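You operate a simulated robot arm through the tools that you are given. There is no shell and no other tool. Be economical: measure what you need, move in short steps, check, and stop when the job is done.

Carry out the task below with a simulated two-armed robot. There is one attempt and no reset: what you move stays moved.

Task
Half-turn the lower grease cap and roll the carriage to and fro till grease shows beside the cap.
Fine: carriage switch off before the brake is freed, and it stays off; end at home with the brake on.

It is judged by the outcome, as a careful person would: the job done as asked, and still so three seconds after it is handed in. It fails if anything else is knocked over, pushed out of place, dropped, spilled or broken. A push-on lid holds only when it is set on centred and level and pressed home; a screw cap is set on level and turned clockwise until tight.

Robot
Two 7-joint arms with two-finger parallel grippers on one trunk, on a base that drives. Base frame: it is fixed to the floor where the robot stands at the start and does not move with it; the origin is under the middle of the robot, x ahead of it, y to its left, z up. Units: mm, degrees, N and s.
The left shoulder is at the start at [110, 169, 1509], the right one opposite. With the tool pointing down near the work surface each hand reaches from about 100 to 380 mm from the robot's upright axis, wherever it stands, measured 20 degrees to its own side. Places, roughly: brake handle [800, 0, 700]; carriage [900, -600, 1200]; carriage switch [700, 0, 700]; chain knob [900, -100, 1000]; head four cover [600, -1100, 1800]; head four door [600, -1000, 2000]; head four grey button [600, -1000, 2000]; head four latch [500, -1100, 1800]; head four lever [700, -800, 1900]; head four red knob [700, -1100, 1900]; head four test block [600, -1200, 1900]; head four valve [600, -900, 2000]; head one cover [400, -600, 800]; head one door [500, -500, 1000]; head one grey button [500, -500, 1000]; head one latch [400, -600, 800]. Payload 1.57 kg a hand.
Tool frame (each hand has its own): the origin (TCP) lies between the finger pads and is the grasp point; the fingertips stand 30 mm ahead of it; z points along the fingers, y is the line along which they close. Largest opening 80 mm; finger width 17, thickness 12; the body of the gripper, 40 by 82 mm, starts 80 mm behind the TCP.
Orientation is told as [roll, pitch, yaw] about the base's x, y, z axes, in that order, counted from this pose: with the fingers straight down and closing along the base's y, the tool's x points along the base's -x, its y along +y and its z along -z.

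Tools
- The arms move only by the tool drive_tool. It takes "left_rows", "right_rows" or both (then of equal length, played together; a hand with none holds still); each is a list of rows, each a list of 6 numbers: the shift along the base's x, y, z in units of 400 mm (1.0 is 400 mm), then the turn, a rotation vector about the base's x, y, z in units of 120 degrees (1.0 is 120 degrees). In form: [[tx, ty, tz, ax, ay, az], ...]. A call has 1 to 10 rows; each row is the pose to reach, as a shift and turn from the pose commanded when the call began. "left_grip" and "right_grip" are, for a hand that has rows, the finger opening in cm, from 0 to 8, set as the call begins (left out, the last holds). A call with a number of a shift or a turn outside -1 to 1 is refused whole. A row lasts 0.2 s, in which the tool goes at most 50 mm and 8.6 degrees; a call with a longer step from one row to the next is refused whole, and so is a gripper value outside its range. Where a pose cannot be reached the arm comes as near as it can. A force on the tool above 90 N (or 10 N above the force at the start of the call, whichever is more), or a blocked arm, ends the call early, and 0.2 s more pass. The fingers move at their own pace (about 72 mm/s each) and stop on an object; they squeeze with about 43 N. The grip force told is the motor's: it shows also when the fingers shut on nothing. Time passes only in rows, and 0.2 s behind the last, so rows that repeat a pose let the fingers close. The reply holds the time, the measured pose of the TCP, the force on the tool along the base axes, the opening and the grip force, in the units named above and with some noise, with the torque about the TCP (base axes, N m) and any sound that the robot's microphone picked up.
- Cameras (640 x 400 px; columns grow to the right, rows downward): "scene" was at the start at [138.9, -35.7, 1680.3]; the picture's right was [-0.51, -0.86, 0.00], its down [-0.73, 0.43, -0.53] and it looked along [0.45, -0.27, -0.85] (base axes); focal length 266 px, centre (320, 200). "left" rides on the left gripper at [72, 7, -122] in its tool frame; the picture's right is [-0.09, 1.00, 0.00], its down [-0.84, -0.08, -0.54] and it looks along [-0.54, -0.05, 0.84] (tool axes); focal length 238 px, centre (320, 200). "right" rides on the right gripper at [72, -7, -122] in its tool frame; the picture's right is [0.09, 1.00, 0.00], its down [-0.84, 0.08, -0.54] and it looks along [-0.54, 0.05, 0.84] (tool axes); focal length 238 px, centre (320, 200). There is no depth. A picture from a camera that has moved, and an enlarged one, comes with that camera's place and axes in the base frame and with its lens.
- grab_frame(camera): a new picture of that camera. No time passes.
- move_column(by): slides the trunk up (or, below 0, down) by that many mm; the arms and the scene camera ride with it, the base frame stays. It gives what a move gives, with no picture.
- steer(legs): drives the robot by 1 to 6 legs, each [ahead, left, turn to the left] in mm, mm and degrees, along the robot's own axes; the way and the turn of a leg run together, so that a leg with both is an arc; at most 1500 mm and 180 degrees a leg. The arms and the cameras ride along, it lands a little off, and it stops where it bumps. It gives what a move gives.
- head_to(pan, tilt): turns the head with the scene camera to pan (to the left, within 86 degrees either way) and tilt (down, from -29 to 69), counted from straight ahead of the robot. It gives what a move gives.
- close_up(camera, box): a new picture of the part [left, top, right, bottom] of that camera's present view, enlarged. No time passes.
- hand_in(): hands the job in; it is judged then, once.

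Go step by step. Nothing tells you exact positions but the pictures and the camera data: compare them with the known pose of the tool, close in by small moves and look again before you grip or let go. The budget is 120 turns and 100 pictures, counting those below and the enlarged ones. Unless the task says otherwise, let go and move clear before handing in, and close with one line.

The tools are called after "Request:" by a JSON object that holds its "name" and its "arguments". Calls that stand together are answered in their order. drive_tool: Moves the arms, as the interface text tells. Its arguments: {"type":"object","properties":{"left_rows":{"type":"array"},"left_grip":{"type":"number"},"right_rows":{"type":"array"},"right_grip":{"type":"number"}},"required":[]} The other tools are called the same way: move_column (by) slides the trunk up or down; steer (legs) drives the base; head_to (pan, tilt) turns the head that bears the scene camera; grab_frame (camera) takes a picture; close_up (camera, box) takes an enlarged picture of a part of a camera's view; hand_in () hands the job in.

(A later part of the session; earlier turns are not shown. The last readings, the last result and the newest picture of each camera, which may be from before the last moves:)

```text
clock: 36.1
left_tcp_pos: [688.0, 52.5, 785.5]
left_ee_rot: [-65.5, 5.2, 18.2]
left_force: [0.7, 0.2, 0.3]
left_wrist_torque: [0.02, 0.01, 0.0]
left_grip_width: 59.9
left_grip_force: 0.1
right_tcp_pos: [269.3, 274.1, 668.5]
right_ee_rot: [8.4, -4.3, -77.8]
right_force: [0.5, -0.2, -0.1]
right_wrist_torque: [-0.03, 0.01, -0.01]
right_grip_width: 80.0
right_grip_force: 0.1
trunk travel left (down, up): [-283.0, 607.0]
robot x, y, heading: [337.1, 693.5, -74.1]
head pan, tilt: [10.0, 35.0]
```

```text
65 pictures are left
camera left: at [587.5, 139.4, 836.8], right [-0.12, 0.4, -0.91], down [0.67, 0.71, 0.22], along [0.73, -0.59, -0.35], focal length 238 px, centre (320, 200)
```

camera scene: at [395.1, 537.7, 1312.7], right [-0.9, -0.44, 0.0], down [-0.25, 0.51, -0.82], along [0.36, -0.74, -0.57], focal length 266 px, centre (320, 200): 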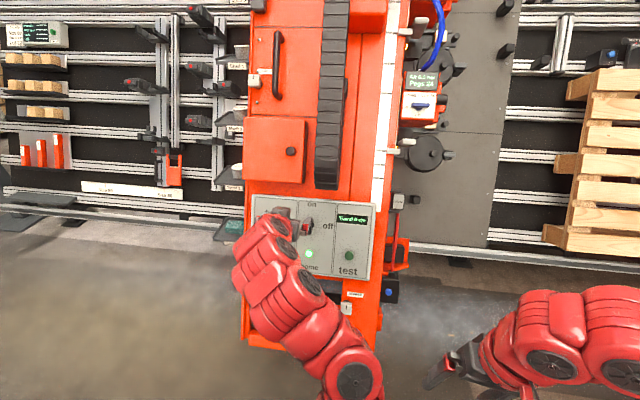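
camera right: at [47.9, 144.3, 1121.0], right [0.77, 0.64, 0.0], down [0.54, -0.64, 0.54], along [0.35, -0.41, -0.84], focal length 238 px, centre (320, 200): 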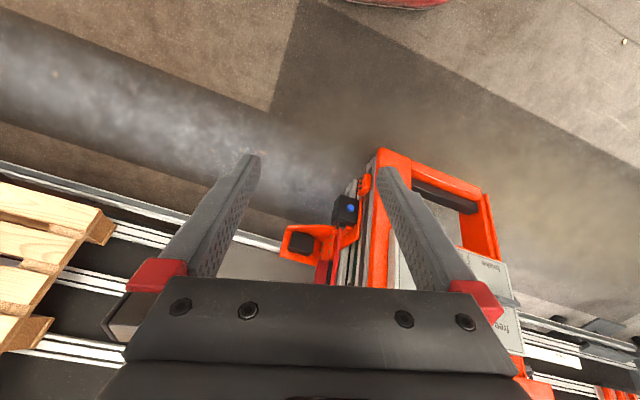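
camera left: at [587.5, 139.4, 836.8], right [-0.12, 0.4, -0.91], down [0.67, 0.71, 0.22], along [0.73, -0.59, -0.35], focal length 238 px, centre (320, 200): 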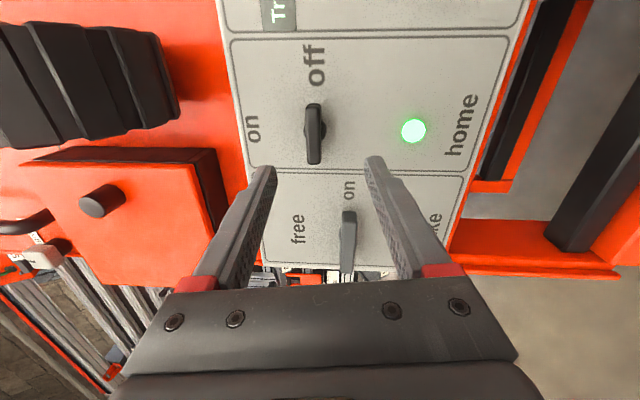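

The switch is off. Next the grease cap with the brake still on: I back off, shift right and lower so the same arm configuration faces the lower cap.

Request:
{"name": "steer", "arguments": {"legs": [[-120, 0, 0], [0, -141, 0]]}}

Request:
{"name": "move_column", "arguments": {"by": -250}}

Request:
{"name": "grab_frame", "arguments": {"camera": "left"}}

Request:
{"name": "grab_frame", "arguments": {"camera": "scene"}}

```text
clock: 38.3
left_tcp_pos: [520.2, 131.1, 786.5]
left_ee_rot: [-65.6, 5.2, 18.2]
left_force: [0.5, -0.2, 0.6]
left_wrist_torque: [0.04, 0.01, 0.03]
left_grip_width: 60.1
left_grip_force: 0.0
right_tcp_pos: [100.5, 352.7, 669.2]
right_ee_rot: [8.3, -4.3, -77.9]
right_force: [0.2, -0.5, 0.0]
right_wrist_torque: [-0.02, -0.03, -0.01]
right_grip_width: 79.8
right_grip_force: 0.1
trunk travel left (down, up): [-283.0, 607.0]
robot x, y, heading: [167.4, 771.7, -73.9]
head pan, tilt: [10.0, 35.0]
```

```text
clock: 40.9
left_tcp_pos: [519.3, 130.7, 535.3]
left_ee_rot: [-65.5, 5.2, 18.2]
left_force: [0.1, 1.3, 0.5]
left_wrist_torque: [0.0, -0.01, 0.0]
left_grip_width: 59.8
left_grip_force: 0.1
right_tcp_pos: [100.7, 353.1, 420.0]
right_ee_rot: [8.2, -4.4, -77.9]
right_force: [-0.2, -1.0, 0.7]
right_wrist_torque: [-0.01, 0.0, 0.02]
right_grip_width: 80.3
right_grip_force: 0.0
trunk travel left (down, up): [-33.0, 857.0]
robot x, y, heading: [167.8, 771.1, -74.0]
head pan, tilt: [10.0, 35.0]
```

```text
64 pictures are left
camera left: at [419.3, 216.8, 586.9], right [-0.12, 0.4, -0.91], down [0.67, 0.71, 0.22], along [0.73, -0.59, -0.35], focal length 238 px, centre (320, 200)
```

left: 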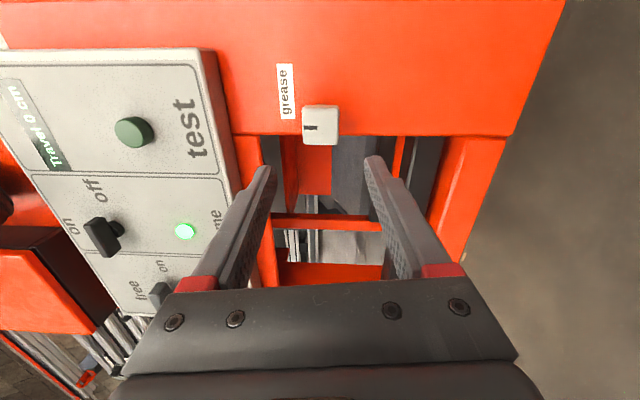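

```text
63 pictures are left
camera scene: at [227.3, 613.8, 922.6], right [-0.9, -0.44, 0.0], down [-0.25, 0.52, -0.82], along [0.36, -0.74, -0.57], focal length 266 px, centre (320, 200)
```

scene: 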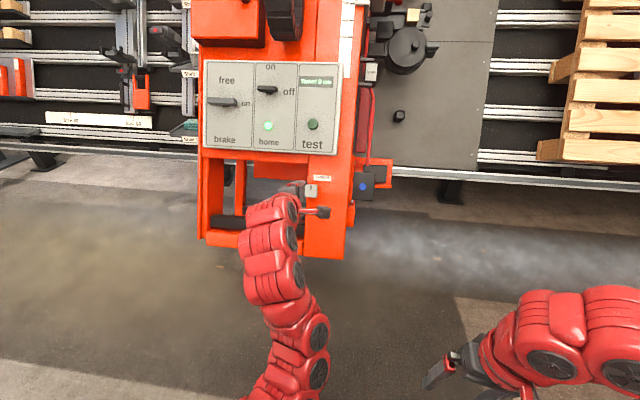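

The cap at about (550, 12, 481) lies right on the tool axis, 134 mm ahead, its sides aligned with the fingers. I advance 85 mm with a small alignment turn.

Request:
{"name": "drive_tool", "arguments": {"left_rows": [[0.016, -0.063, -0.028, 0.006, -0.021, -0.01], [0.032, -0.127, -0.056, 0.012, -0.0423, -0.02], [0.0475, -0.19, -0.084, 0.012, -0.0423, -0.02], [0.0475, -0.19, -0.084, 0.012, -0.0423, -0.02]], "left_grip": 7}}

Request:
{"name": "grab_frame", "arguments": {"camera": "left"}}

```text
clock: 41.9
left_tcp_pos: [539.1, 54.9, 502.9]
left_ee_rot: [-65.6, 0.0, 15.8]
left_force: [0.0, -0.2, 0.6]
left_wrist_torque: [-0.03, -0.01, -0.02]
left_grip_width: 70.3
left_grip_force: 0.0
right_tcp_pos: [101.1, 352.7, 420.2]
right_ee_rot: [8.3, -4.4, -77.9]
right_force: [-0.9, -0.5, 0.9]
right_wrist_torque: [0.01, -0.01, -0.07]
right_grip_width: 79.9
right_grip_force: 0.0
trunk travel left (down, up): [-33.0, 857.0]
robot x, y, heading: [169.5, 771.0, -73.9]
head pan, tilt: [10.0, 35.0]
```

```text
62 pictures are left
camera left: at [438.3, 144.5, 548.0], right [-0.02, 0.42, -0.91], down [0.68, 0.67, 0.29], along [0.73, -0.61, -0.3], focal length 238 px, centre (320, 200)
```

left: 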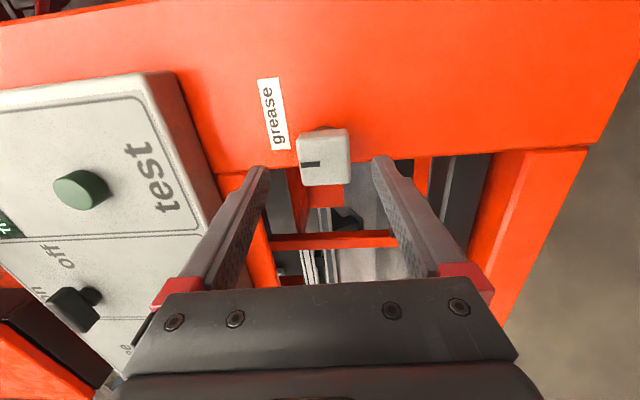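

Request:
{"name": "drive_tool", "arguments": {"left_rows": [[0.0105, -0.037, -0.0175, 0, 0, 0], [0.021, -0.0745, -0.035, 0, 0, 0]]}}

Request:
{"name": "grab_frame", "arguments": {"camera": "left"}}

```text
clock: 42.5
left_tcp_pos: [547.3, 23.5, 486.1]
left_ee_rot: [-65.4, 0.0, 15.8]
left_force: [-0.1, -0.3, 1.3]
left_wrist_torque: [-0.02, -0.01, -0.03]
left_grip_width: 70.0
left_grip_force: 0.1
right_tcp_pos: [99.3, 352.5, 421.2]
right_ee_rot: [8.2, -4.4, -77.8]
right_force: [0.2, 0.5, -0.5]
right_wrist_torque: [0.02, -0.01, 0.03]
right_grip_width: 80.1
right_grip_force: 0.0
trunk travel left (down, up): [-33.0, 857.0]
robot x, y, heading: [167.4, 771.4, -74.0]
head pan, tilt: [10.0, 35.0]
```

```text
61 pictures are left
camera left: at [446.9, 113.7, 531.1], right [-0.02, 0.42, -0.91], down [0.68, 0.67, 0.3], along [0.73, -0.61, -0.3], focal length 238 px, centre (320, 200)
```

left: 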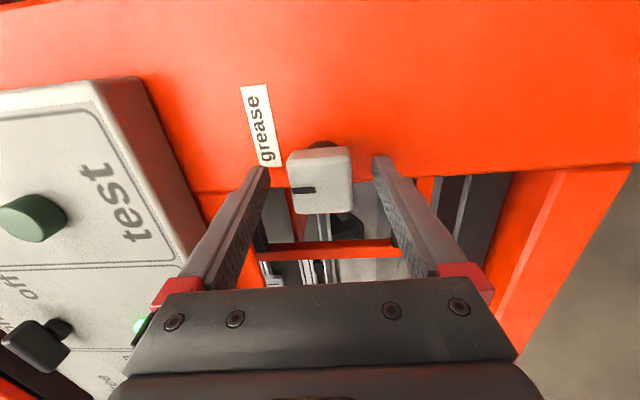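

Request:
{"name": "drive_tool", "arguments": {"left_rows": [[0, 0, 0, 0, 0, 0], [0, 0, 0, 0, 0, 0], [0, 0, 0, 0, 0, 0]], "left_grip": 0}}

Request:
{"name": "grab_frame", "arguments": {"camera": "left"}}

```text
clock: 43.3
left_tcp_pos: [547.3, 24.9, 484.9]
left_ee_rot: [-65.3, -0.1, 15.9]
left_force: [-2.5, 9.8, -9.2]
left_wrist_torque: [1.01, 0.32, 0.0]
left_grip_width: 38.8
left_grip_force: 44.3
right_tcp_pos: [100.5, 352.7, 420.0]
right_ee_rot: [8.2, -4.2, -77.8]
right_force: [-0.4, -0.6, -0.6]
right_wrist_torque: [-0.01, 0.01, 0.03]
right_grip_width: 79.9
right_grip_force: 0.1
trunk travel left (down, up): [-33.0, 857.0]
robot x, y, heading: [170.5, 769.1, -74.0]
head pan, tilt: [10.0, 35.0]
```

```text
60 pictures are left
camera left: at [447.0, 113.9, 530.2], right [-0.02, 0.42, -0.9], down [0.68, 0.67, 0.3], along [0.73, -0.61, -0.31], focal length 238 px, centre (320, 200)
```

left: 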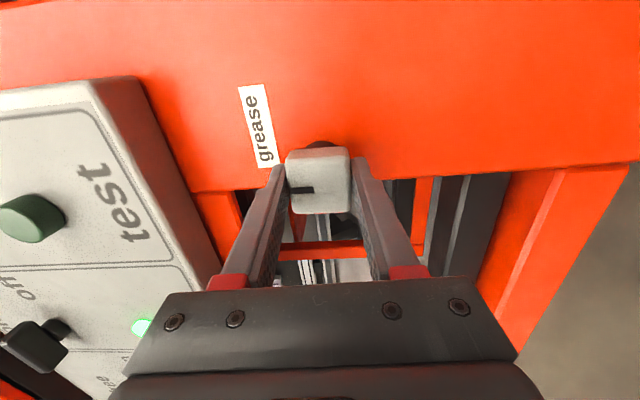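

Request:
{"name": "drive_tool", "arguments": {"left_rows": [[0, 0, 0, 0.0172, -0.0614, -0.0288], [0, 0, 0, 0.0344, -0.1228, -0.0577], [0, 0, 0, 0.0516, -0.1842, -0.0865]]}}

Request:
{"name": "grab_frame", "arguments": {"camera": "left"}}

```text
clock: 44.1
left_tcp_pos: [548.5, 24.9, 486.1]
left_ee_rot: [-63.3, -22.9, 4.8]
left_force: [3.4, 5.5, -14.8]
left_wrist_torque: [1.09, 0.64, -0.61]
left_grip_width: 39.0
left_grip_force: 44.5
right_tcp_pos: [101.7, 352.4, 420.0]
right_ee_rot: [8.2, -4.2, -77.9]
right_force: [-0.4, 0.1, -0.5]
right_wrist_torque: [0.01, 0.01, -0.03]
right_grip_width: 80.2
right_grip_force: 0.1
trunk travel left (down, up): [-33.0, 857.0]
robot x, y, heading: [165.9, 771.6, -74.2]
head pan, tilt: [10.0, 35.0]
```

```text
59 pictures are left
camera left: at [452.9, 128.5, 502.8], right [0.39, 0.48, -0.78], down [0.61, 0.5, 0.61], along [0.69, -0.72, -0.1], focal length 238 px, centre (320, 200)
```

left: 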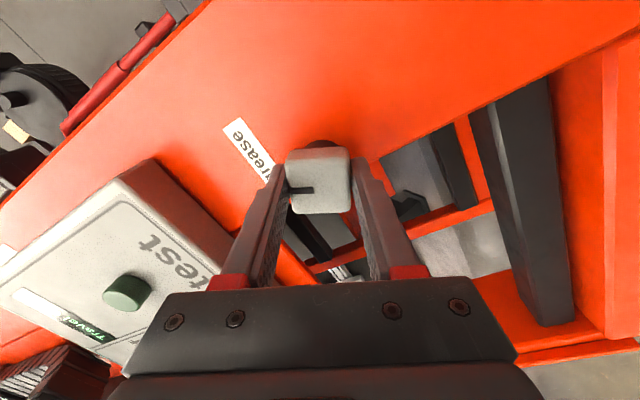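

The cap turns with the hand clockwise. I go on by 75°.

Request:
{"name": "drive_tool", "arguments": {"left_rows": [[0, 0, 0, 0.0172, -0.0614, -0.0288], [0, 0, 0, 0.0344, -0.1228, -0.0577], [0, 0, 0, 0.0516, -0.1842, -0.0865], [0, 0, 0, 0.0689, -0.2456, -0.1154], [0, 0, 0, 0.0861, -0.307, -0.1442], [0, 0, 0, 0.1033, -0.3684, -0.173], [0, 0, 0, 0.1205, -0.4298, -0.2019], [0, 0, 0, 0.1378, -0.4912, -0.2307], [0, 0, 0, 0.155, -0.5526, -0.2596]]}}

Request:
{"name": "grab_frame", "arguments": {"camera": "left"}}

```text
clock: 46.1
left_tcp_pos: [546.5, 23.8, 486.3]
left_ee_rot: [22.8, -63.5, -99.3]
left_force: [2.3, -6.6, -6.1]
left_wrist_torque: [0.97, -0.1, 0.74]
left_grip_width: 38.1
left_grip_force: 43.6
right_tcp_pos: [101.0, 350.8, 420.9]
right_ee_rot: [8.3, -4.3, -77.9]
right_force: [-0.6, -0.6, 1.1]
right_wrist_torque: [-0.02, 0.02, 0.01]
right_grip_width: 80.1
right_grip_force: 0.0
trunk travel left (down, up): [-33.0, 857.0]
robot x, y, heading: [167.1, 769.3, -74.0]
head pan, tilt: [10.0, 35.0]
```

```text
58 pictures are left
camera left: at [527.7, 163.5, 473.8], right [0.96, 0.15, 0.25], down [-0.27, 0.09, 0.96], along [0.12, -0.98, 0.13], focal length 238 px, centre (320, 200)
```

left: 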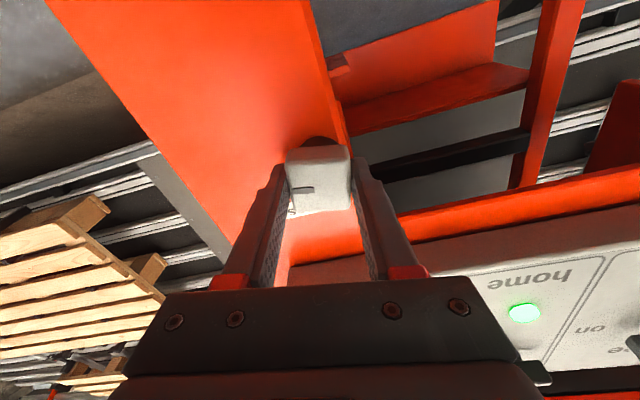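

Request:
{"name": "drive_tool", "arguments": {"left_rows": [[0, 0, 0, 0.0172, -0.0614, -0.0288], [0, 0, 0, 0.0344, -0.1228, -0.0577], [0, 0, 0, 0.0516, -0.1842, -0.0865], [0, 0, 0, 0.0689, -0.2456, -0.1154], [0, 0, 0, 0.0861, -0.307, -0.1442]]}}

Request:
{"name": "drive_tool", "arguments": {"left_rows": [[0, 0, 0, 0.0172, -0.0614, -0.0288], [0, 0, 0, 0.0344, -0.1228, -0.0577], [0, 0, 0, 0.0516, -0.1842, -0.0865], [0, 0, 0, 0.0689, -0.2456, -0.1154], [0, 0, 0, 0.0779, -0.2777, -0.1304], [0, 0, 0, 0.0779, -0.2777, -0.1304]]}}

Request:
{"name": "grab_frame", "arguments": {"camera": "left"}}

```text
clock: 47.3
left_tcp_pos: [546.0, 24.6, 485.4]
left_ee_rot: [60.4, -33.4, -147.1]
left_force: [-9.7, 13.4, -10.1]
left_wrist_torque: [0.6, 0.91, -1.22]
left_grip_width: 38.0
left_grip_force: 43.9
right_tcp_pos: [100.8, 352.9, 419.3]
right_ee_rot: [8.3, -4.3, -77.9]
right_force: [-0.1, 0.7, 0.8]
right_wrist_torque: [0.03, 0.04, 0.02]
right_grip_width: 79.9
right_grip_force: 0.1
trunk travel left (down, up): [-33.0, 857.0]
robot x, y, heading: [169.7, 770.3, -74.0]
head pan, tilt: [10.0, 35.0]
```

```text
clock: 48.7
left_tcp_pos: [545.7, 23.9, 486.0]
left_ee_rot: [65.3, 0.5, -164.9]
left_force: [-25.9, 30.9, -24.7]
left_wrist_torque: [0.98, 1.48, 0.53]
left_grip_width: 39.2
left_grip_force: 44.3
right_tcp_pos: [101.2, 353.4, 419.4]
right_ee_rot: [8.4, -4.2, -77.9]
right_force: [0.4, -0.9, -0.6]
right_wrist_torque: [0.03, -0.03, 0.01]
right_grip_width: 79.8
right_grip_force: 0.1
trunk travel left (down, up): [-33.0, 857.0]
robot x, y, heading: [167.0, 769.7, -74.2]
head pan, tilt: [10.0, 35.0]
```

```text
57 pictures are left
camera left: at [585.3, 146.5, 543.0], right [0.01, -0.43, 0.9], down [-0.95, 0.29, 0.15], along [-0.32, -0.86, -0.4], focal length 238 px, centre (320, 200)
```

left: 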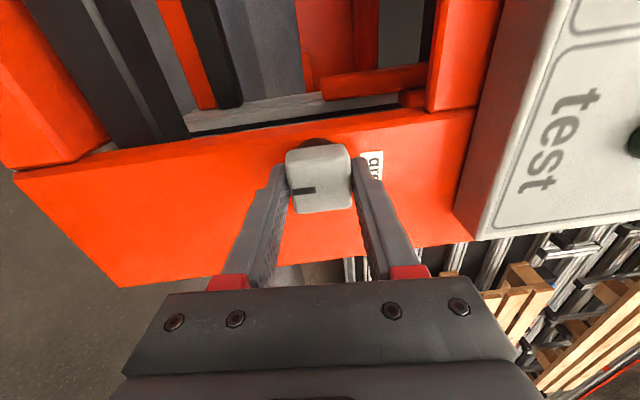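

A full half-turn; the mark now points down. I release and back off along the axis, then unwind the wrist.

Request:
{"name": "drive_tool", "arguments": {"left_rows": [[0, 0, 0, 0, 0, 0], [0, 0, 0, 0, 0, 0], [-0.0246, 0.0877, 0.0412, 0, 0, 0], [-0.049, 0.175, 0.082, 0, 0, 0], [-0.0738, 0.263, 0.1236, 0, 0, 0]], "left_grip": 7}}

Request:
{"name": "drive_tool", "arguments": {"left_rows": [[0, 0, 0, -0.0172, 0.0614, 0.0288], [0, 0, 0, -0.0344, 0.1228, 0.0577], [0, 0, 0, -0.0516, 0.1842, 0.0865], [0, 0, 0, -0.0689, 0.2456, 0.1154], [0, 0, 0, -0.0861, 0.307, 0.1442], [0, 0, 0, -0.1033, 0.3684, 0.173], [0, 0, 0, -0.1205, 0.4298, 0.2019], [0, 0, 0, -0.1378, 0.4912, 0.2307], [0, 0, 0, -0.155, 0.5526, 0.2596], [0, 0, 0, -0.172, 0.614, 0.288]]}}

Request:
{"name": "grab_frame", "arguments": {"camera": "left"}}

```text
clock: 49.9
left_tcp_pos: [516.7, 130.6, 537.6]
left_ee_rot: [65.6, 0.5, -164.6]
left_force: [0.4, 0.2, -0.2]
left_wrist_torque: [-0.05, 0.0, 0.0]
left_grip_width: 70.2
left_grip_force: 0.2
right_tcp_pos: [100.9, 353.0, 419.6]
right_ee_rot: [8.3, -4.3, -77.9]
right_force: [-0.1, -0.5, 0.0]
right_wrist_torque: [0.0, 0.01, 0.0]
right_grip_width: 79.8
right_grip_force: 0.1
trunk travel left (down, up): [-33.0, 857.0]
robot x, y, heading: [169.7, 771.9, -73.9]
head pan, tilt: [10.0, 35.0]
```

```text
clock: 52.1
left_tcp_pos: [517.9, 130.0, 537.3]
left_ee_rot: [14.3, -64.9, -90.2]
left_force: [-0.3, 0.0, 0.2]
left_wrist_torque: [0.02, -0.01, -0.02]
left_grip_width: 70.2
left_grip_force: 0.1
right_tcp_pos: [101.3, 353.2, 420.3]
right_ee_rot: [8.2, -4.4, -77.8]
right_force: [-0.1, 0.6, 0.1]
right_wrist_torque: [0.02, 0.01, 0.01]
right_grip_width: 80.2
right_grip_force: 0.2
trunk travel left (down, up): [-33.0, 857.0]
robot x, y, heading: [164.1, 772.1, -73.8]
head pan, tilt: [10.0, 35.0]
```

```text
56 pictures are left
camera left: at [493.3, 268.2, 522.9], right [0.96, 0.18, 0.19], down [-0.21, 0.1, 0.97], along [0.16, -0.98, 0.14], focal length 238 px, centre (320, 200)
```

left: 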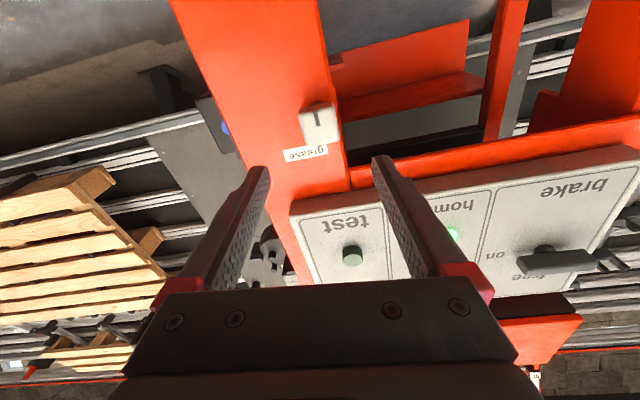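

The cap mark has flipped 180°. Now I raise the trunk and shift left to face the brake bar, then orient the fingers across it.

Request:
{"name": "move_column", "arguments": {"by": 220}}

Request:
{"name": "steer", "arguments": {"legs": [[0, 277, 0], [60, 0, 0]]}}

Request:
{"name": "drive_tool", "arguments": {"left_rows": [[0, 0, 0, 0.0172, -0.0614, -0.0288], [0, 0, 0, 0.0344, -0.1228, -0.0577], [0, 0, 0, 0.0516, -0.1842, -0.0865], [0, 0, 0, 0.0689, -0.2456, -0.1154], [0, 0, 0, 0.0861, -0.307, -0.1442], [0, 0, 0, 0.1033, -0.3684, -0.173], [0, 0, 0, 0.1205, -0.4298, -0.2019], [0, 0, 0, 0.1378, -0.4912, -0.2307], [0, 0, 0, 0.155, -0.5526, -0.2596], [0, 0, 0, 0.172, -0.614, -0.288]]}}

Request:
{"name": "grab_frame", "arguments": {"camera": "left"}}

Request:
{"name": "grab_frame", "arguments": {"camera": "scene"}}

```text
clock: 54.4
left_tcp_pos: [518.4, 129.8, 756.5]
left_ee_rot: [14.5, -65.0, -90.4]
left_force: [0.9, -0.3, 0.0]
left_wrist_torque: [-0.01, 0.0, 0.0]
left_grip_width: 70.0
left_grip_force: 0.0
right_tcp_pos: [101.2, 353.2, 639.7]
right_ee_rot: [8.3, -4.3, -78.0]
right_force: [-0.6, 0.2, 0.1]
right_wrist_torque: [0.0, -0.01, -0.02]
right_grip_width: 79.9
right_grip_force: 0.0
trunk travel left (down, up): [-253.0, 637.0]
robot x, y, heading: [168.3, 770.9, -74.0]
head pan, tilt: [10.0, 35.0]
```

```text
clock: 56.9
left_tcp_pos: [804.2, 151.0, 757.3]
left_ee_rot: [14.7, -65.0, -90.1]
left_force: [-0.2, 0.7, 0.1]
left_wrist_torque: [-0.01, -0.04, -0.03]
left_grip_width: 69.9
left_grip_force: 0.1
right_tcp_pos: [386.1, 371.9, 640.6]
right_ee_rot: [8.3, -4.3, -77.6]
right_force: [-0.8, 0.5, 0.2]
right_wrist_torque: [0.0, -0.01, -0.05]
right_grip_width: 80.4
right_grip_force: 0.0
trunk travel left (down, up): [-253.0, 637.0]
robot x, y, heading: [450.1, 788.6, -73.8]
head pan, tilt: [10.0, 35.0]
```

```text
clock: 59.1
left_tcp_pos: [803.2, 151.1, 755.9]
left_ee_rot: [66.0, 0.6, -164.7]
left_force: [0.1, 0.5, 0.9]
left_wrist_torque: [0.02, -0.02, -0.03]
left_grip_width: 69.9
left_grip_force: 0.0
right_tcp_pos: [386.0, 372.9, 640.6]
right_ee_rot: [8.3, -4.3, -77.5]
right_force: [-0.3, 0.1, -0.6]
right_wrist_torque: [0.01, -0.01, 0.02]
right_grip_width: 79.8
right_grip_force: 0.0
trunk travel left (down, up): [-253.0, 637.0]
robot x, y, heading: [448.5, 787.0, -73.6]
head pan, tilt: [10.0, 35.0]
```

```text
55 pictures are left
camera left: at [842.5, 273.7, 813.8], right [0.01, -0.42, 0.91], down [-0.95, 0.29, 0.14], along [-0.32, -0.86, -0.4], focal length 238 px, centre (320, 200)
```

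left: 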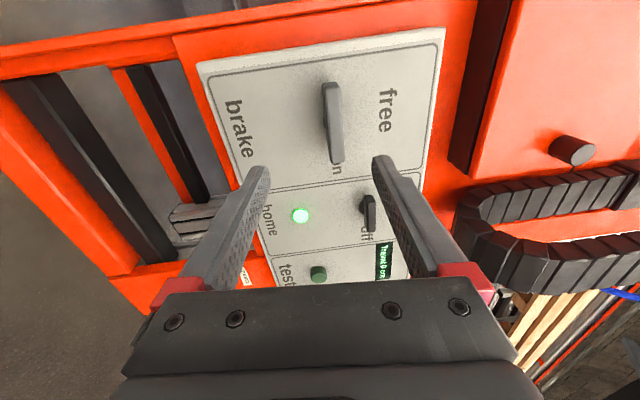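

```text
54 pictures are left
camera scene: at [511.4, 633.7, 1142.5], right [-0.9, -0.44, 0.0], down [-0.25, 0.51, -0.82], along [0.36, -0.73, -0.57], focal length 266 px, centre (320, 200)
```

scene: 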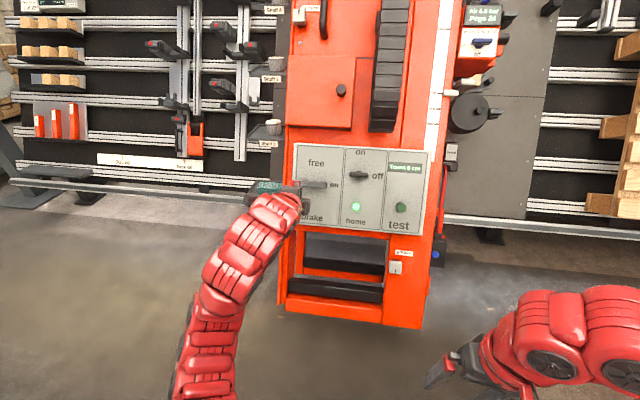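

Request:
{"name": "drive_tool", "arguments": {"left_rows": [[0.0175, -0.0675, -0.0175, 0, 0, 0], [0.035, -0.135, -0.035, 0, 0, 0], [0.052, -0.202, -0.0525, 0, 0, 0], [0.066, -0.252, -0.075, 0, 0, 0]], "left_grip": 6}}

Request:
{"name": "grab_frame", "arguments": {"camera": "left"}}

```text
clock: 60.1
left_tcp_pos: [830.0, 49.0, 727.6]
left_ee_rot: [65.9, 0.5, -164.8]
left_force: [0.3, -0.9, -0.2]
left_wrist_torque: [-0.01, 0.03, -0.02]
left_grip_width: 59.5
left_grip_force: 0.0
right_tcp_pos: [385.3, 371.7, 640.8]
right_ee_rot: [8.3, -4.2, -77.6]
right_force: [-0.1, 0.8, 0.1]
right_wrist_torque: [-0.02, 0.0, 0.01]
right_grip_width: 79.9
right_grip_force: 0.0
trunk travel left (down, up): [-253.0, 637.0]
robot x, y, heading: [451.2, 793.7, -73.7]
head pan, tilt: [10.0, 35.0]
```

```text
53 pictures are left
camera left: at [869.3, 172.4, 782.9], right [0.01, -0.42, 0.91], down [-0.95, 0.29, 0.14], along [-0.32, -0.86, -0.39], focal length 238 px, centre (320, 200)
```

left: 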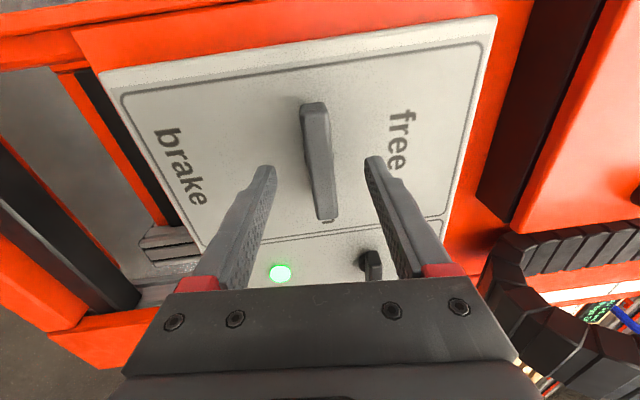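

Request:
{"name": "drive_tool", "arguments": {"left_rows": [[0.012, -0.044, -0.02, 0, 0, 0], [0.0135, -0.05, -0.023, 0, 0, 0]]}}

Request:
{"name": "drive_tool", "arguments": {"left_rows": [[0, 0, 0, 0, 0, 0], [0, 0, 0, 0, 0, 0], [0, 0, 0, 0, 0, 0]], "left_grip": 0}}

Request:
{"name": "grab_frame", "arguments": {"camera": "left"}}

```text
clock: 60.7
left_tcp_pos: [836.1, 29.5, 716.4]
left_ee_rot: [65.9, 0.6, -164.7]
left_force: [-0.3, -0.7, 0.0]
left_wrist_torque: [0.01, 0.04, 0.01]
left_grip_width: 60.1
left_grip_force: 0.1
right_tcp_pos: [385.7, 372.4, 641.0]
right_ee_rot: [8.3, -4.4, -77.7]
right_force: [0.2, 0.4, 0.3]
right_wrist_torque: [-0.03, 0.02, 0.02]
right_grip_width: 79.9
right_grip_force: 0.0
trunk travel left (down, up): [-253.0, 637.0]
robot x, y, heading: [451.6, 787.9, -73.8]
head pan, tilt: [10.0, 35.0]
```

```text
clock: 61.5
left_tcp_pos: [836.4, 29.1, 717.1]
left_ee_rot: [65.9, 0.4, -164.6]
left_force: [0.4, -0.7, 1.1]
left_wrist_torque: [0.78, 0.26, 0.05]
left_grip_width: 19.8
left_grip_force: 33.2
right_tcp_pos: [385.7, 372.9, 641.3]
right_ee_rot: [8.3, -4.3, -77.6]
right_force: [-0.2, -0.8, -0.2]
right_wrist_torque: [0.02, -0.01, 0.0]
right_grip_width: 79.9
right_grip_force: 0.0
trunk travel left (down, up): [-253.0, 637.0]
robot x, y, heading: [452.8, 789.2, -73.7]
head pan, tilt: [10.0, 35.0]
```

```text
52 pictures are left
camera left: at [875.3, 152.5, 774.1], right [0.01, -0.42, 0.91], down [-0.95, 0.29, 0.14], along [-0.32, -0.86, -0.39], focal length 238 px, centre (320, 200)
```

left: 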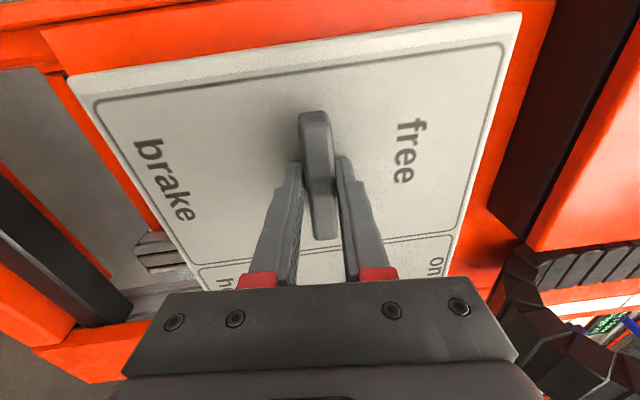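

Request:
{"name": "drive_tool", "arguments": {"left_rows": [[0, 0, 0, -0.0086, 0.0307, 0.0144], [0, 0, 0, -0.0172, 0.0614, 0.0288], [0, 0, 0, -0.0344, 0.1228, 0.0577]]}}

Request:
{"name": "grab_frame", "arguments": {"camera": "left"}}

```text
clock: 62.3
left_tcp_pos: [835.6, 29.9, 717.7]
left_ee_rot: [65.0, -14.8, -157.6]
left_force: [0.7, -4.8, 1.4]
left_wrist_torque: [1.39, -0.92, -0.36]
left_grip_width: 24.3
left_grip_force: 35.8
right_tcp_pos: [386.2, 371.3, 640.8]
right_ee_rot: [8.3, -4.2, -77.7]
right_force: [-0.1, 1.0, -0.6]
right_wrist_torque: [-0.01, 0.0, -0.02]
right_grip_width: 80.1
right_grip_force: 0.1
trunk travel left (down, up): [-253.0, 637.0]
robot x, y, heading: [452.7, 790.5, -73.7]
head pan, tilt: [10.0, 35.0]
```

```text
51 pictures are left
camera left: at [871.0, 160.5, 755.0], right [0.29, -0.34, 0.9], down [-0.91, 0.19, 0.37], along [-0.29, -0.92, -0.25], focal length 238 px, centre (320, 200)
```

left: 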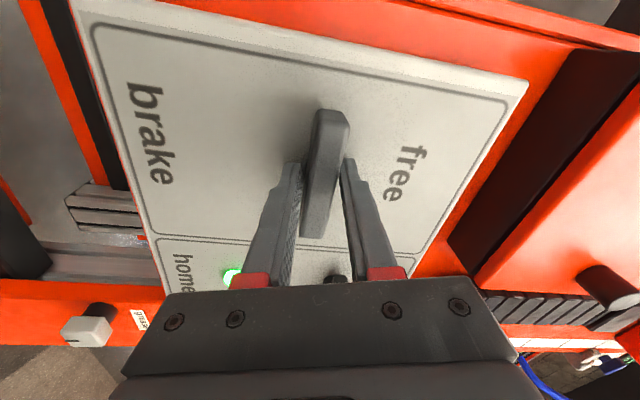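

Counter-clockwise is blocked here, so the brake frees clockwise. I turn back and test a little clockwise.

Request:
{"name": "drive_tool", "arguments": {"left_rows": [[0, 0, 0, 0.0172, -0.0614, -0.0288], [0, 0, 0, 0.0344, -0.1228, -0.0577], [0, 0, 0, 0.0516, -0.1842, -0.0865], [0, 0, 0, 0.0689, -0.2456, -0.1154], [0, 0, 0, 0.0861, -0.307, -0.1442]]}}

Request:
{"name": "grab_frame", "arguments": {"camera": "left"}}

```text
clock: 63.5
left_tcp_pos: [836.1, 30.0, 717.4]
left_ee_rot: [63.6, 23.5, -175.7]
left_force: [1.8, -6.4, 6.4]
left_wrist_torque: [0.88, 0.55, -0.38]
left_grip_width: 19.5
left_grip_force: 33.4
right_tcp_pos: [386.5, 372.4, 640.0]
right_ee_rot: [8.2, -4.2, -77.6]
right_force: [-0.1, -0.7, 0.0]
right_wrist_torque: [-0.03, -0.02, -0.04]
right_grip_width: 80.1
right_grip_force: 0.0
trunk travel left (down, up): [-253.0, 637.0]
robot x, y, heading: [444.7, 790.3, -73.5]
head pan, tilt: [10.0, 35.0]
```

```text
50 pictures are left
camera left: at [868.8, 138.4, 802.1], right [-0.41, -0.47, 0.78], down [-0.87, 0.46, -0.18], along [-0.27, -0.75, -0.6], focal length 238 px, centre (320, 200)
```

left: 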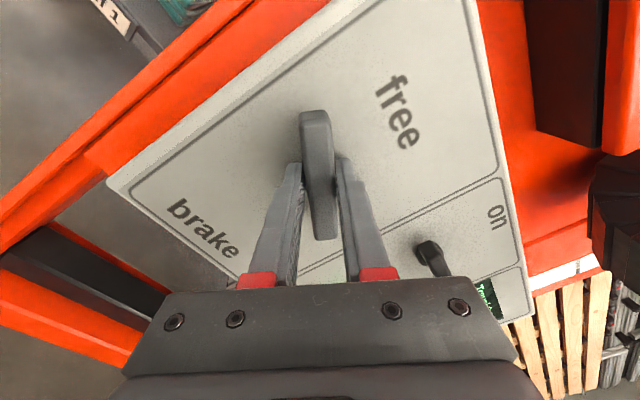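

The bar follows clockwise. I continue, watching for reach limits.

Request:
{"name": "drive_tool", "arguments": {"left_rows": [[0, 0, 0, 0.0172, -0.0614, -0.0288], [0, 0, 0, 0.0344, -0.1228, -0.0577], [0, 0, 0, 0.0516, -0.1842, -0.0865]]}}

Request:
{"name": "drive_tool", "arguments": {"left_rows": [[0, 0, 0, 0.0172, -0.0614, -0.0288], [0, 0, 0, 0.0344, -0.1228, -0.0577]]}}

```text
clock: 64.3
left_tcp_pos: [835.8, 30.6, 719.0]
left_ee_rot: [54.4, 45.3, 168.6]
left_force: [-0.3, -6.6, 7.3]
left_wrist_torque: [1.16, 0.38, 0.02]
left_grip_width: 19.6
left_grip_force: 33.4
right_tcp_pos: [384.8, 372.1, 640.2]
right_ee_rot: [8.3, -4.4, -77.7]
right_force: [-0.6, 0.4, 0.7]
right_wrist_torque: [0.04, 0.03, 0.03]
right_grip_width: 80.0
right_grip_force: 0.1
trunk travel left (down, up): [-253.0, 637.0]
robot x, y, heading: [449.4, 791.4, -73.7]
head pan, tilt: [10.0, 35.0]
```

```text
clock: 64.9
left_tcp_pos: [834.9, 30.0, 718.4]
left_ee_rot: [39.9, 57.5, 150.0]
left_force: [-2.8, 1.4, 6.7]
left_wrist_torque: [1.21, 0.21, 0.34]
left_grip_width: 19.1
left_grip_force: 33.5
right_tcp_pos: [385.9, 372.6, 640.7]
right_ee_rot: [8.4, -4.4, -77.6]
right_force: [-0.1, 0.1, 0.8]
right_wrist_torque: [0.0, 0.0, -0.01]
right_grip_width: 79.9
right_grip_force: 0.0
trunk travel left (down, up): [-253.0, 637.0]
robot x, y, heading: [450.4, 794.3, -73.8]
head pan, tilt: [10.0, 35.0]
```

Request:
{"name": "drive_tool", "arguments": {"left_rows": [[0, 0, 0, 0.0172, -0.0614, -0.0288], [0, 0, 0, 0.0344, -0.1228, -0.0577], [0, 0, 0, 0.0516, -0.1842, -0.0865], [0, 0, 0, 0.0516, -0.1842, -0.0865]]}}

Request:
{"name": "grab_frame", "arguments": {"camera": "left"}}

Request:
{"name": "close_up", "arguments": {"camera": "scene", "box": [240, 120, 480, 290]}}

```text
clock: 65.9
left_tcp_pos: [835.7, 30.1, 718.4]
left_ee_rot: [-0.3, 65.7, 105.0]
left_force: [-5.7, 1.3, 0.9]
left_wrist_torque: [-0.25, 0.17, 0.97]
left_grip_width: 19.0
left_grip_force: 33.0
right_tcp_pos: [386.2, 373.2, 640.1]
right_ee_rot: [8.3, -4.4, -77.6]
right_force: [0.7, -0.1, -0.8]
right_wrist_torque: [0.03, 0.0, 0.03]
right_grip_width: 80.3
right_grip_force: 0.0
trunk travel left (down, up): [-253.0, 637.0]
robot x, y, heading: [447.1, 791.7, -73.7]
head pan, tilt: [10.0, 35.0]
```

```text
49 pictures are left
camera left: at [805.8, 106.1, 833.8], right [-0.97, -0.23, -0.09], down [-0.15, 0.83, -0.54], along [0.19, -0.51, -0.84], focal length 238 px, centre (320, 200)
```

left: 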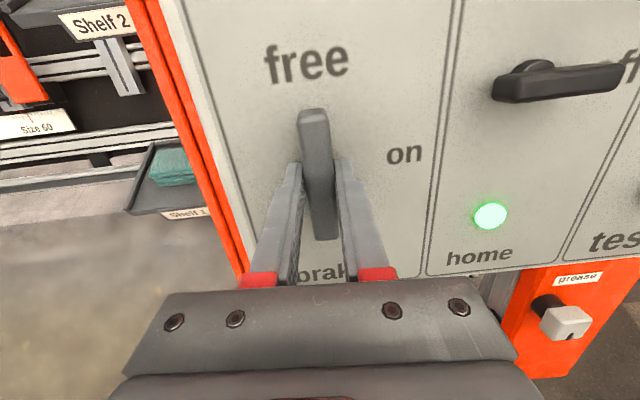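

```text
2.35 times, centred on (360, 205) of scene
camera zoom: at [510.8, 633.7, 1142.5], right [-0.9, -0.44, 0.0], down [-0.25, 0.51, -0.82], along [0.36, -0.73, -0.57], focal length 627 px, centre (226, 188)
```

zoom: 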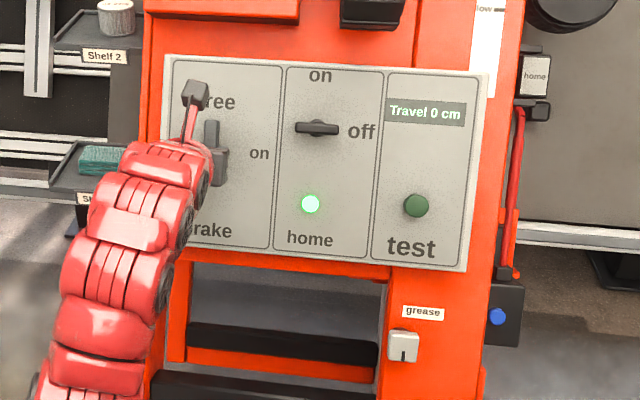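

The brake bar now points at "free". I release and back the hand off, then look for the upper push handle.

Request:
{"name": "drive_tool", "arguments": {"left_rows": [[0, 0, 0, 0.008, -0.0285, -0.0134], [0, 0, 0, 0, 0, 0]]}}

Request:
{"name": "drive_tool", "arguments": {"left_rows": [[0, 0, 0, 0, 0, 0], [0, 0, 0, 0, 0, 0], [-0.0246, 0.0877, 0.0412, 0, 0, 0], [-0.049, 0.175, 0.082, 0, 0, 0], [-0.0738, 0.263, 0.1236, 0, 0, 0]], "left_grip": 7}}

Request:
{"name": "head_to", "arguments": {"pan": 10, "tilt": 15}}

Request:
{"name": "grab_frame", "arguments": {"camera": "scene"}}

Request:
{"name": "grab_frame", "arguments": {"camera": "left"}}

```text
clock: 66.5
left_tcp_pos: [835.3, 30.1, 717.4]
left_ee_rot: [-0.1, 65.6, 105.1]
left_force: [-7.0, -0.2, -0.6]
left_wrist_torque: [-0.27, 0.07, 0.93]
left_grip_width: 18.9
left_grip_force: 32.5
left hand out of reach, approached as far as the arm can: row 1
right_tcp_pos: [386.8, 372.8, 639.9]
right_ee_rot: [8.3, -4.3, -77.7]
right_force: [-0.7, -0.1, 0.3]
right_wrist_torque: [0.01, 0.01, 0.02]
right_grip_width: 80.1
right_grip_force: 0.0
trunk travel left (down, up): [-253.0, 637.0]
robot x, y, heading: [452.2, 790.6, -73.8]
head pan, tilt: [10.0, 35.0]
```

```text
clock: 67.7
left_tcp_pos: [807.7, 137.6, 768.5]
left_ee_rot: [-6.3, 65.4, 98.5]
left_force: [-0.6, -0.6, 0.4]
left_wrist_torque: [-0.03, -0.04, 0.01]
left_grip_width: 70.1
left_grip_force: 0.0
right_tcp_pos: [387.2, 372.5, 639.8]
right_ee_rot: [8.3, -4.3, -77.7]
right_force: [0.1, -0.2, -0.2]
right_wrist_torque: [-0.01, -0.01, 0.02]
right_grip_width: 80.1
right_grip_force: 0.0
trunk travel left (down, up): [-253.0, 637.0]
robot x, y, heading: [452.1, 790.0, -74.0]
head pan, tilt: [10.0, 35.0]
```

```text
clock: 68.6
left_tcp_pos: [807.8, 136.4, 768.0]
left_ee_rot: [-6.3, 65.4, 98.5]
left_force: [-0.5, -0.3, -0.7]
left_wrist_torque: [-0.04, 0.0, 0.03]
left_grip_width: 69.9
left_grip_force: 0.1
right_tcp_pos: [385.3, 373.0, 639.5]
right_ee_rot: [8.3, -4.3, -77.7]
right_force: [0.4, 0.1, 0.2]
right_wrist_torque: [0.04, 0.01, 0.01]
right_grip_width: 79.8
right_grip_force: 0.0
trunk travel left (down, up): [-253.0, 637.0]
robot x, y, heading: [452.1, 789.0, -73.7]
head pan, tilt: [10.0, 15.0]
```

```text
47 pictures are left
camera scene: at [513.8, 628.8, 1174.4], right [-0.9, -0.44, 0.0], down [-0.11, 0.23, -0.97], along [0.43, -0.87, -0.26], focal length 266 px, centre (320, 200)
```

scene: 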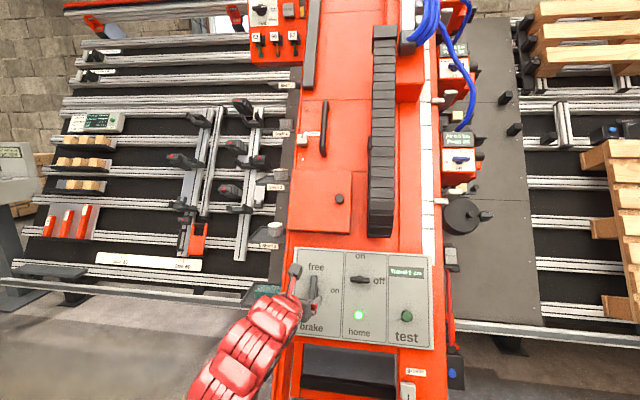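

```text
46 pictures are left
camera left: at [774.7, 211.3, 884.3], right [-0.97, -0.21, -0.13], down [-0.11, 0.84, -0.53], along [0.22, -0.5, -0.84], focal length 238 px, centre (320, 200)
```

left: 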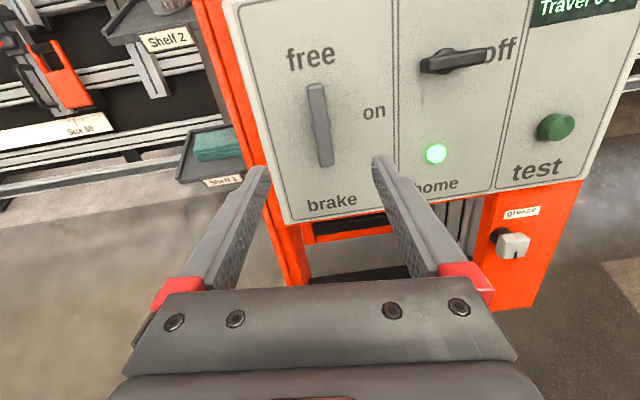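

The brake is free. The D-shaped push handle on the carriage is at roughly (893, -168, 1177), so I raise the trunk and approach with the hand as oriented.

Request:
{"name": "move_column", "arguments": {"by": 400}}

Request:
{"name": "head_to", "arguments": {"pan": 10, "tilt": 40}}

Request:
{"name": "steer", "arguments": {"legs": [[150, 0, 0]]}}

Request:
{"name": "grab_frame", "arguments": {"camera": "left"}}

Request:
{"name": "grab_frame", "arguments": {"camera": "scene"}}

```text
clock: 72.4
left_tcp_pos: [808.3, 135.7, 1167.9]
left_ee_rot: [-6.3, 65.4, 98.4]
left_force: [-0.4, -0.7, -0.3]
left_wrist_torque: [0.01, 0.01, -0.03]
left_grip_width: 70.0
left_grip_force: 0.0
right_tcp_pos: [385.0, 373.0, 1039.7]
right_ee_rot: [8.2, -4.4, -77.6]
right_force: [-0.5, 0.4, 0.3]
right_wrist_torque: [0.0, -0.03, 0.01]
right_grip_width: 80.1
right_grip_force: 0.0
trunk travel left (down, up): [-653.0, 237.0]
robot x, y, heading: [455.0, 793.5, -73.7]
head pan, tilt: [10.0, 15.0]
```

```text
clock: 73.3
left_tcp_pos: [807.3, 136.9, 1169.2]
left_ee_rot: [-6.3, 65.4, 98.4]
left_force: [-0.8, -0.3, 0.4]
left_wrist_torque: [0.01, 0.03, 0.0]
left_grip_width: 70.0
left_grip_force: 0.1
right_tcp_pos: [384.0, 372.3, 1041.7]
right_ee_rot: [8.4, -4.4, -77.6]
right_force: [1.2, -0.5, 0.7]
right_wrist_torque: [0.0, 0.0, 0.0]
right_grip_width: 80.1
right_grip_force: 0.1
trunk travel left (down, up): [-653.0, 237.0]
robot x, y, heading: [447.6, 790.3, -74.0]
head pan, tilt: [10.0, 40.0]
```

```text
clock: 74.7
left_tcp_pos: [848.7, -3.7, 1168.8]
left_ee_rot: [-6.3, 65.3, 98.6]
left_force: [0.8, -0.1, 0.2]
left_wrist_torque: [0.0, 0.0, -0.01]
left_grip_width: 69.8
left_grip_force: 0.2
right_tcp_pos: [427.2, 229.7, 1040.0]
right_ee_rot: [8.3, -4.3, -77.6]
right_force: [-0.2, -0.8, -0.1]
right_wrist_torque: [0.0, 0.0, 0.0]
right_grip_width: 79.9
right_grip_force: 0.0
trunk travel left (down, up): [-653.0, 237.0]
robot x, y, heading: [491.8, 648.1, -73.6]
head pan, tilt: [10.0, 40.0]
```

```text
45 pictures are left
camera left: at [817.1, 69.5, 1284.2], right [-0.97, -0.21, -0.13], down [-0.11, 0.84, -0.53], along [0.22, -0.5, -0.84], focal length 238 px, centre (320, 200)
```

left: 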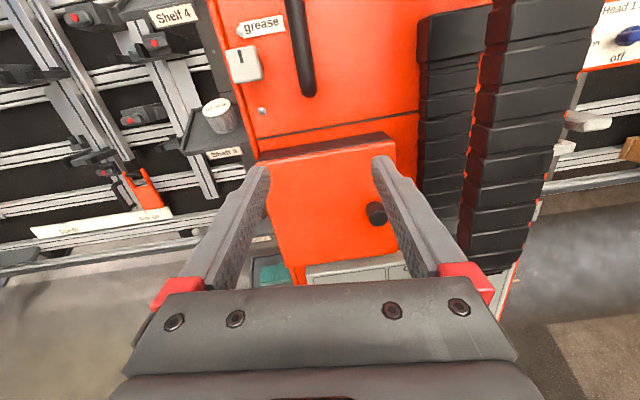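

```text
44 pictures are left
camera scene: at [551.9, 494.0, 1535.0], right [-0.9, -0.44, 0.0], down [-0.29, 0.58, -0.77], along [0.34, -0.69, -0.64], focal length 266 px, centre (320, 200)
```

scene: 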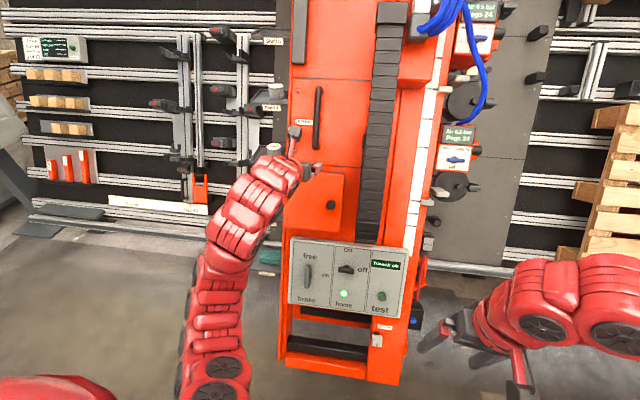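

The handle really runs from (929, -232, 1075) to (952, -304, 1269). I raise 44 mm and drive ahead 170 with a bit to the left.

Request:
{"name": "move_column", "arguments": {"by": 44}}

Request:
{"name": "steer", "arguments": {"legs": [[165, 14, 0]]}}

Request:
{"name": "grab_frame", "arguments": {"camera": "left"}}

```text
clock: 75.5
left_tcp_pos: [849.4, -5.1, 1212.6]
left_ee_rot: [-6.4, 65.4, 98.6]
left_force: [0.1, -0.2, -0.1]
left_wrist_torque: [0.02, 0.01, 0.01]
left_grip_width: 70.0
left_grip_force: 0.1
right_tcp_pos: [428.7, 231.5, 1084.0]
right_ee_rot: [8.2, -4.3, -77.5]
right_force: [0.2, -0.6, -0.2]
right_wrist_torque: [-0.01, 0.0, 0.02]
right_grip_width: 80.2
right_grip_force: 0.0
trunk travel left (down, up): [-697.0, 193.0]
robot x, y, heading: [492.4, 646.8, -73.8]
head pan, tilt: [10.0, 40.0]
```

```text
clock: 77.0
left_tcp_pos: [909.5, -156.4, 1213.1]
left_ee_rot: [-6.3, 65.4, 98.6]
left_force: [0.5, -0.2, -0.1]
left_wrist_torque: [-0.01, 0.02, 0.0]
left_grip_width: 70.2
left_grip_force: 0.1
right_tcp_pos: [489.0, 77.4, 1084.3]
right_ee_rot: [8.3, -4.2, -77.6]
right_force: [0.3, 0.0, -1.2]
right_wrist_torque: [0.03, 0.0, 0.02]
right_grip_width: 79.9
right_grip_force: 0.1
trunk travel left (down, up): [-697.0, 193.0]
robot x, y, heading: [548.3, 500.5, -73.6]
head pan, tilt: [10.0, 40.0]
```

```text
43 pictures are left
camera left: at [877.2, -82.4, 1328.4], right [-0.97, -0.21, -0.13], down [-0.11, 0.84, -0.53], along [0.22, -0.5, -0.84], focal length 238 px, centre (320, 200)
```

left: 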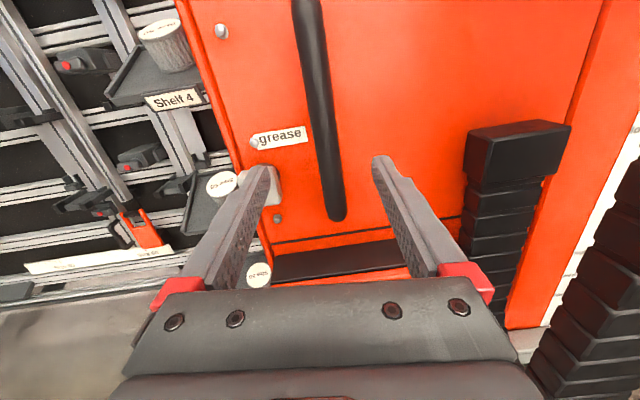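

Request:
{"name": "drive_tool", "arguments": {"left_rows": [[0.016, -0.058, 0.01, 0, 0, 0], [0.032, -0.115, 0, 0, 0, 0], [0.048, -0.172, -0.02, 0, 0, 0], [0.065, -0.23, -0.041, 0, 0, 0], [0.065, -0.23, -0.041, 0, 0, 0]], "left_grip": 4.5}}

Request:
{"name": "grab_frame", "arguments": {"camera": "left"}}

```text
clock: 78.2
left_tcp_pos: [933.4, -241.7, 1197.4]
left_ee_rot: [-6.3, 65.4, 98.8]
left_force: [0.3, 0.2, 0.3]
left_wrist_torque: [0.02, -0.01, -0.04]
left_grip_width: 44.8
left_grip_force: 0.1
left hand out of reach, approached as far as the arm can: row 4, 5
right_tcp_pos: [488.3, 77.2, 1084.5]
right_ee_rot: [8.3, -4.3, -77.5]
right_force: [0.2, 0.0, 0.7]
right_wrist_torque: [0.05, 0.0, 0.01]
right_grip_width: 79.8
right_grip_force: 0.0
trunk travel left (down, up): [-697.0, 193.0]
robot x, y, heading: [552.8, 492.1, -73.9]
head pan, tilt: [10.0, 40.0]
```

```text
42 pictures are left
camera left: at [901.7, -167.2, 1314.1], right [-0.97, -0.21, -0.13], down [-0.11, 0.84, -0.53], along [0.22, -0.5, -0.84], focal length 238 px, centre (320, 200)
```

left: 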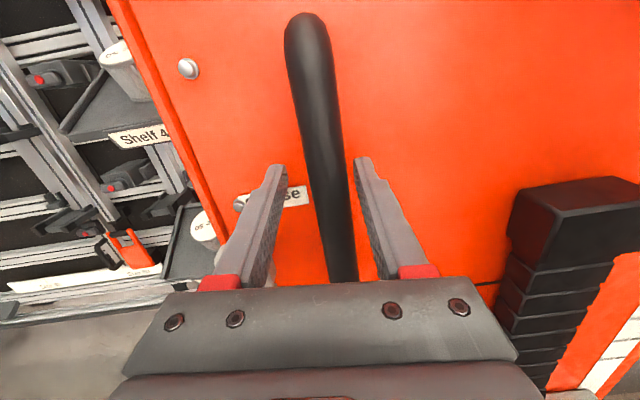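

The handle lies between the fingers; the arm is at its reach, so the base goes 22 mm ahead.

Request:
{"name": "steer", "arguments": {"legs": [[22, 0, 0]]}}

Request:
{"name": "grab_frame", "arguments": {"camera": "left"}}

```text
clock: 79.0
left_tcp_pos: [940.1, -260.0, 1201.6]
left_ee_rot: [-6.3, 65.4, 98.7]
left_force: [-7.5, 25.9, -7.2]
left_wrist_torque: [0.55, 0.44, 0.87]
left_grip_width: 43.7
left_grip_force: 0.1
right_tcp_pos: [493.7, 59.5, 1086.1]
right_ee_rot: [8.3, -4.5, -77.5]
right_force: [0.1, -0.2, 0.0]
right_wrist_torque: [0.0, -0.01, 0.0]
right_grip_width: 79.8
right_grip_force: 0.0
trunk travel left (down, up): [-697.0, 193.0]
robot x, y, heading: [559.9, 471.4, -73.6]
head pan, tilt: [10.0, 40.0]
```

```text
41 pictures are left
camera left: at [906.9, -184.0, 1316.3], right [-0.97, -0.21, -0.13], down [-0.11, 0.84, -0.53], along [0.22, -0.5, -0.84], focal length 238 px, centre (320, 200)
```

left: 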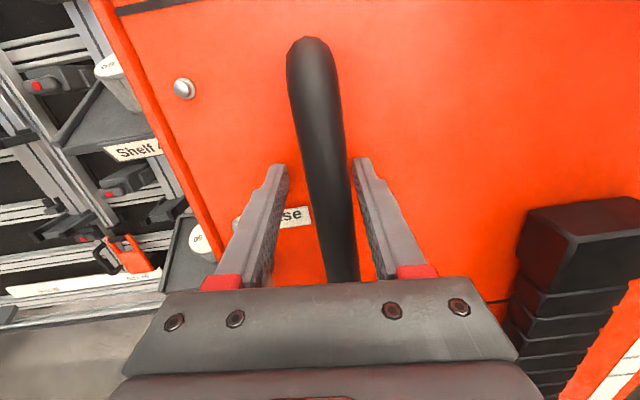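

The fingertips just touch the face, so I ease back 8 mm and close on the handle.

Request:
{"name": "steer", "arguments": {"legs": [[-8, 0, 0]]}}

Request:
{"name": "drive_tool", "arguments": {"left_rows": [[0, 0, 0, 0, 0, 0], [0, 0, 0, 0, 0, 0], [0, 0, 0, 0, 0, 0]], "left_grip": 0}}

Request:
{"name": "grab_frame", "arguments": {"camera": "left"}}

```text
clock: 79.7
left_tcp_pos: [938.7, -256.5, 1196.5]
left_ee_rot: [-6.2, 65.3, 98.8]
left_force: [-0.5, 0.4, -0.3]
left_wrist_torque: [-0.03, -0.03, 0.02]
left_grip_width: 45.0
left_grip_force: 0.1
right_tcp_pos: [491.2, 63.5, 1084.4]
right_ee_rot: [8.3, -4.2, -77.5]
right_force: [0.7, -0.1, 0.4]
right_wrist_torque: [-0.02, 0.01, 0.03]
right_grip_width: 80.1
right_grip_force: 0.1
trunk travel left (down, up): [-697.0, 193.0]
robot x, y, heading: [555.7, 485.7, -73.5]
head pan, tilt: [10.0, 40.0]
```

```text
clock: 80.5
left_tcp_pos: [933.9, -257.1, 1195.5]
left_ee_rot: [-6.2, 65.1, 98.6]
left_force: [-19.8, 4.9, -12.2]
left_wrist_torque: [-0.29, 0.48, 0.22]
left_grip_width: 22.9
left_grip_force: 35.5
right_tcp_pos: [490.2, 64.1, 1082.9]
right_ee_rot: [8.4, -4.3, -77.5]
right_force: [0.4, 0.5, -0.4]
right_wrist_torque: [-0.02, 0.03, 0.02]
right_grip_width: 79.9
right_grip_force: 0.1
trunk travel left (down, up): [-697.0, 193.0]
robot x, y, heading: [555.2, 480.7, -73.7]
head pan, tilt: [10.0, 40.0]
```

```text
40 pictures are left
camera left: at [900.8, -182.5, 1312.4], right [-0.97, -0.21, -0.13], down [-0.11, 0.84, -0.53], along [0.22, -0.5, -0.84], focal length 238 px, centre (320, 200)
```

left: 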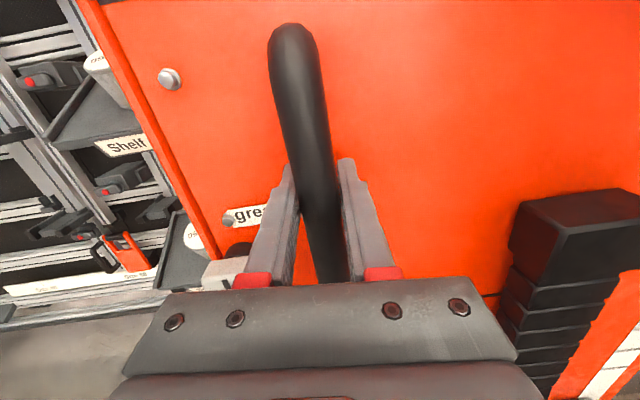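

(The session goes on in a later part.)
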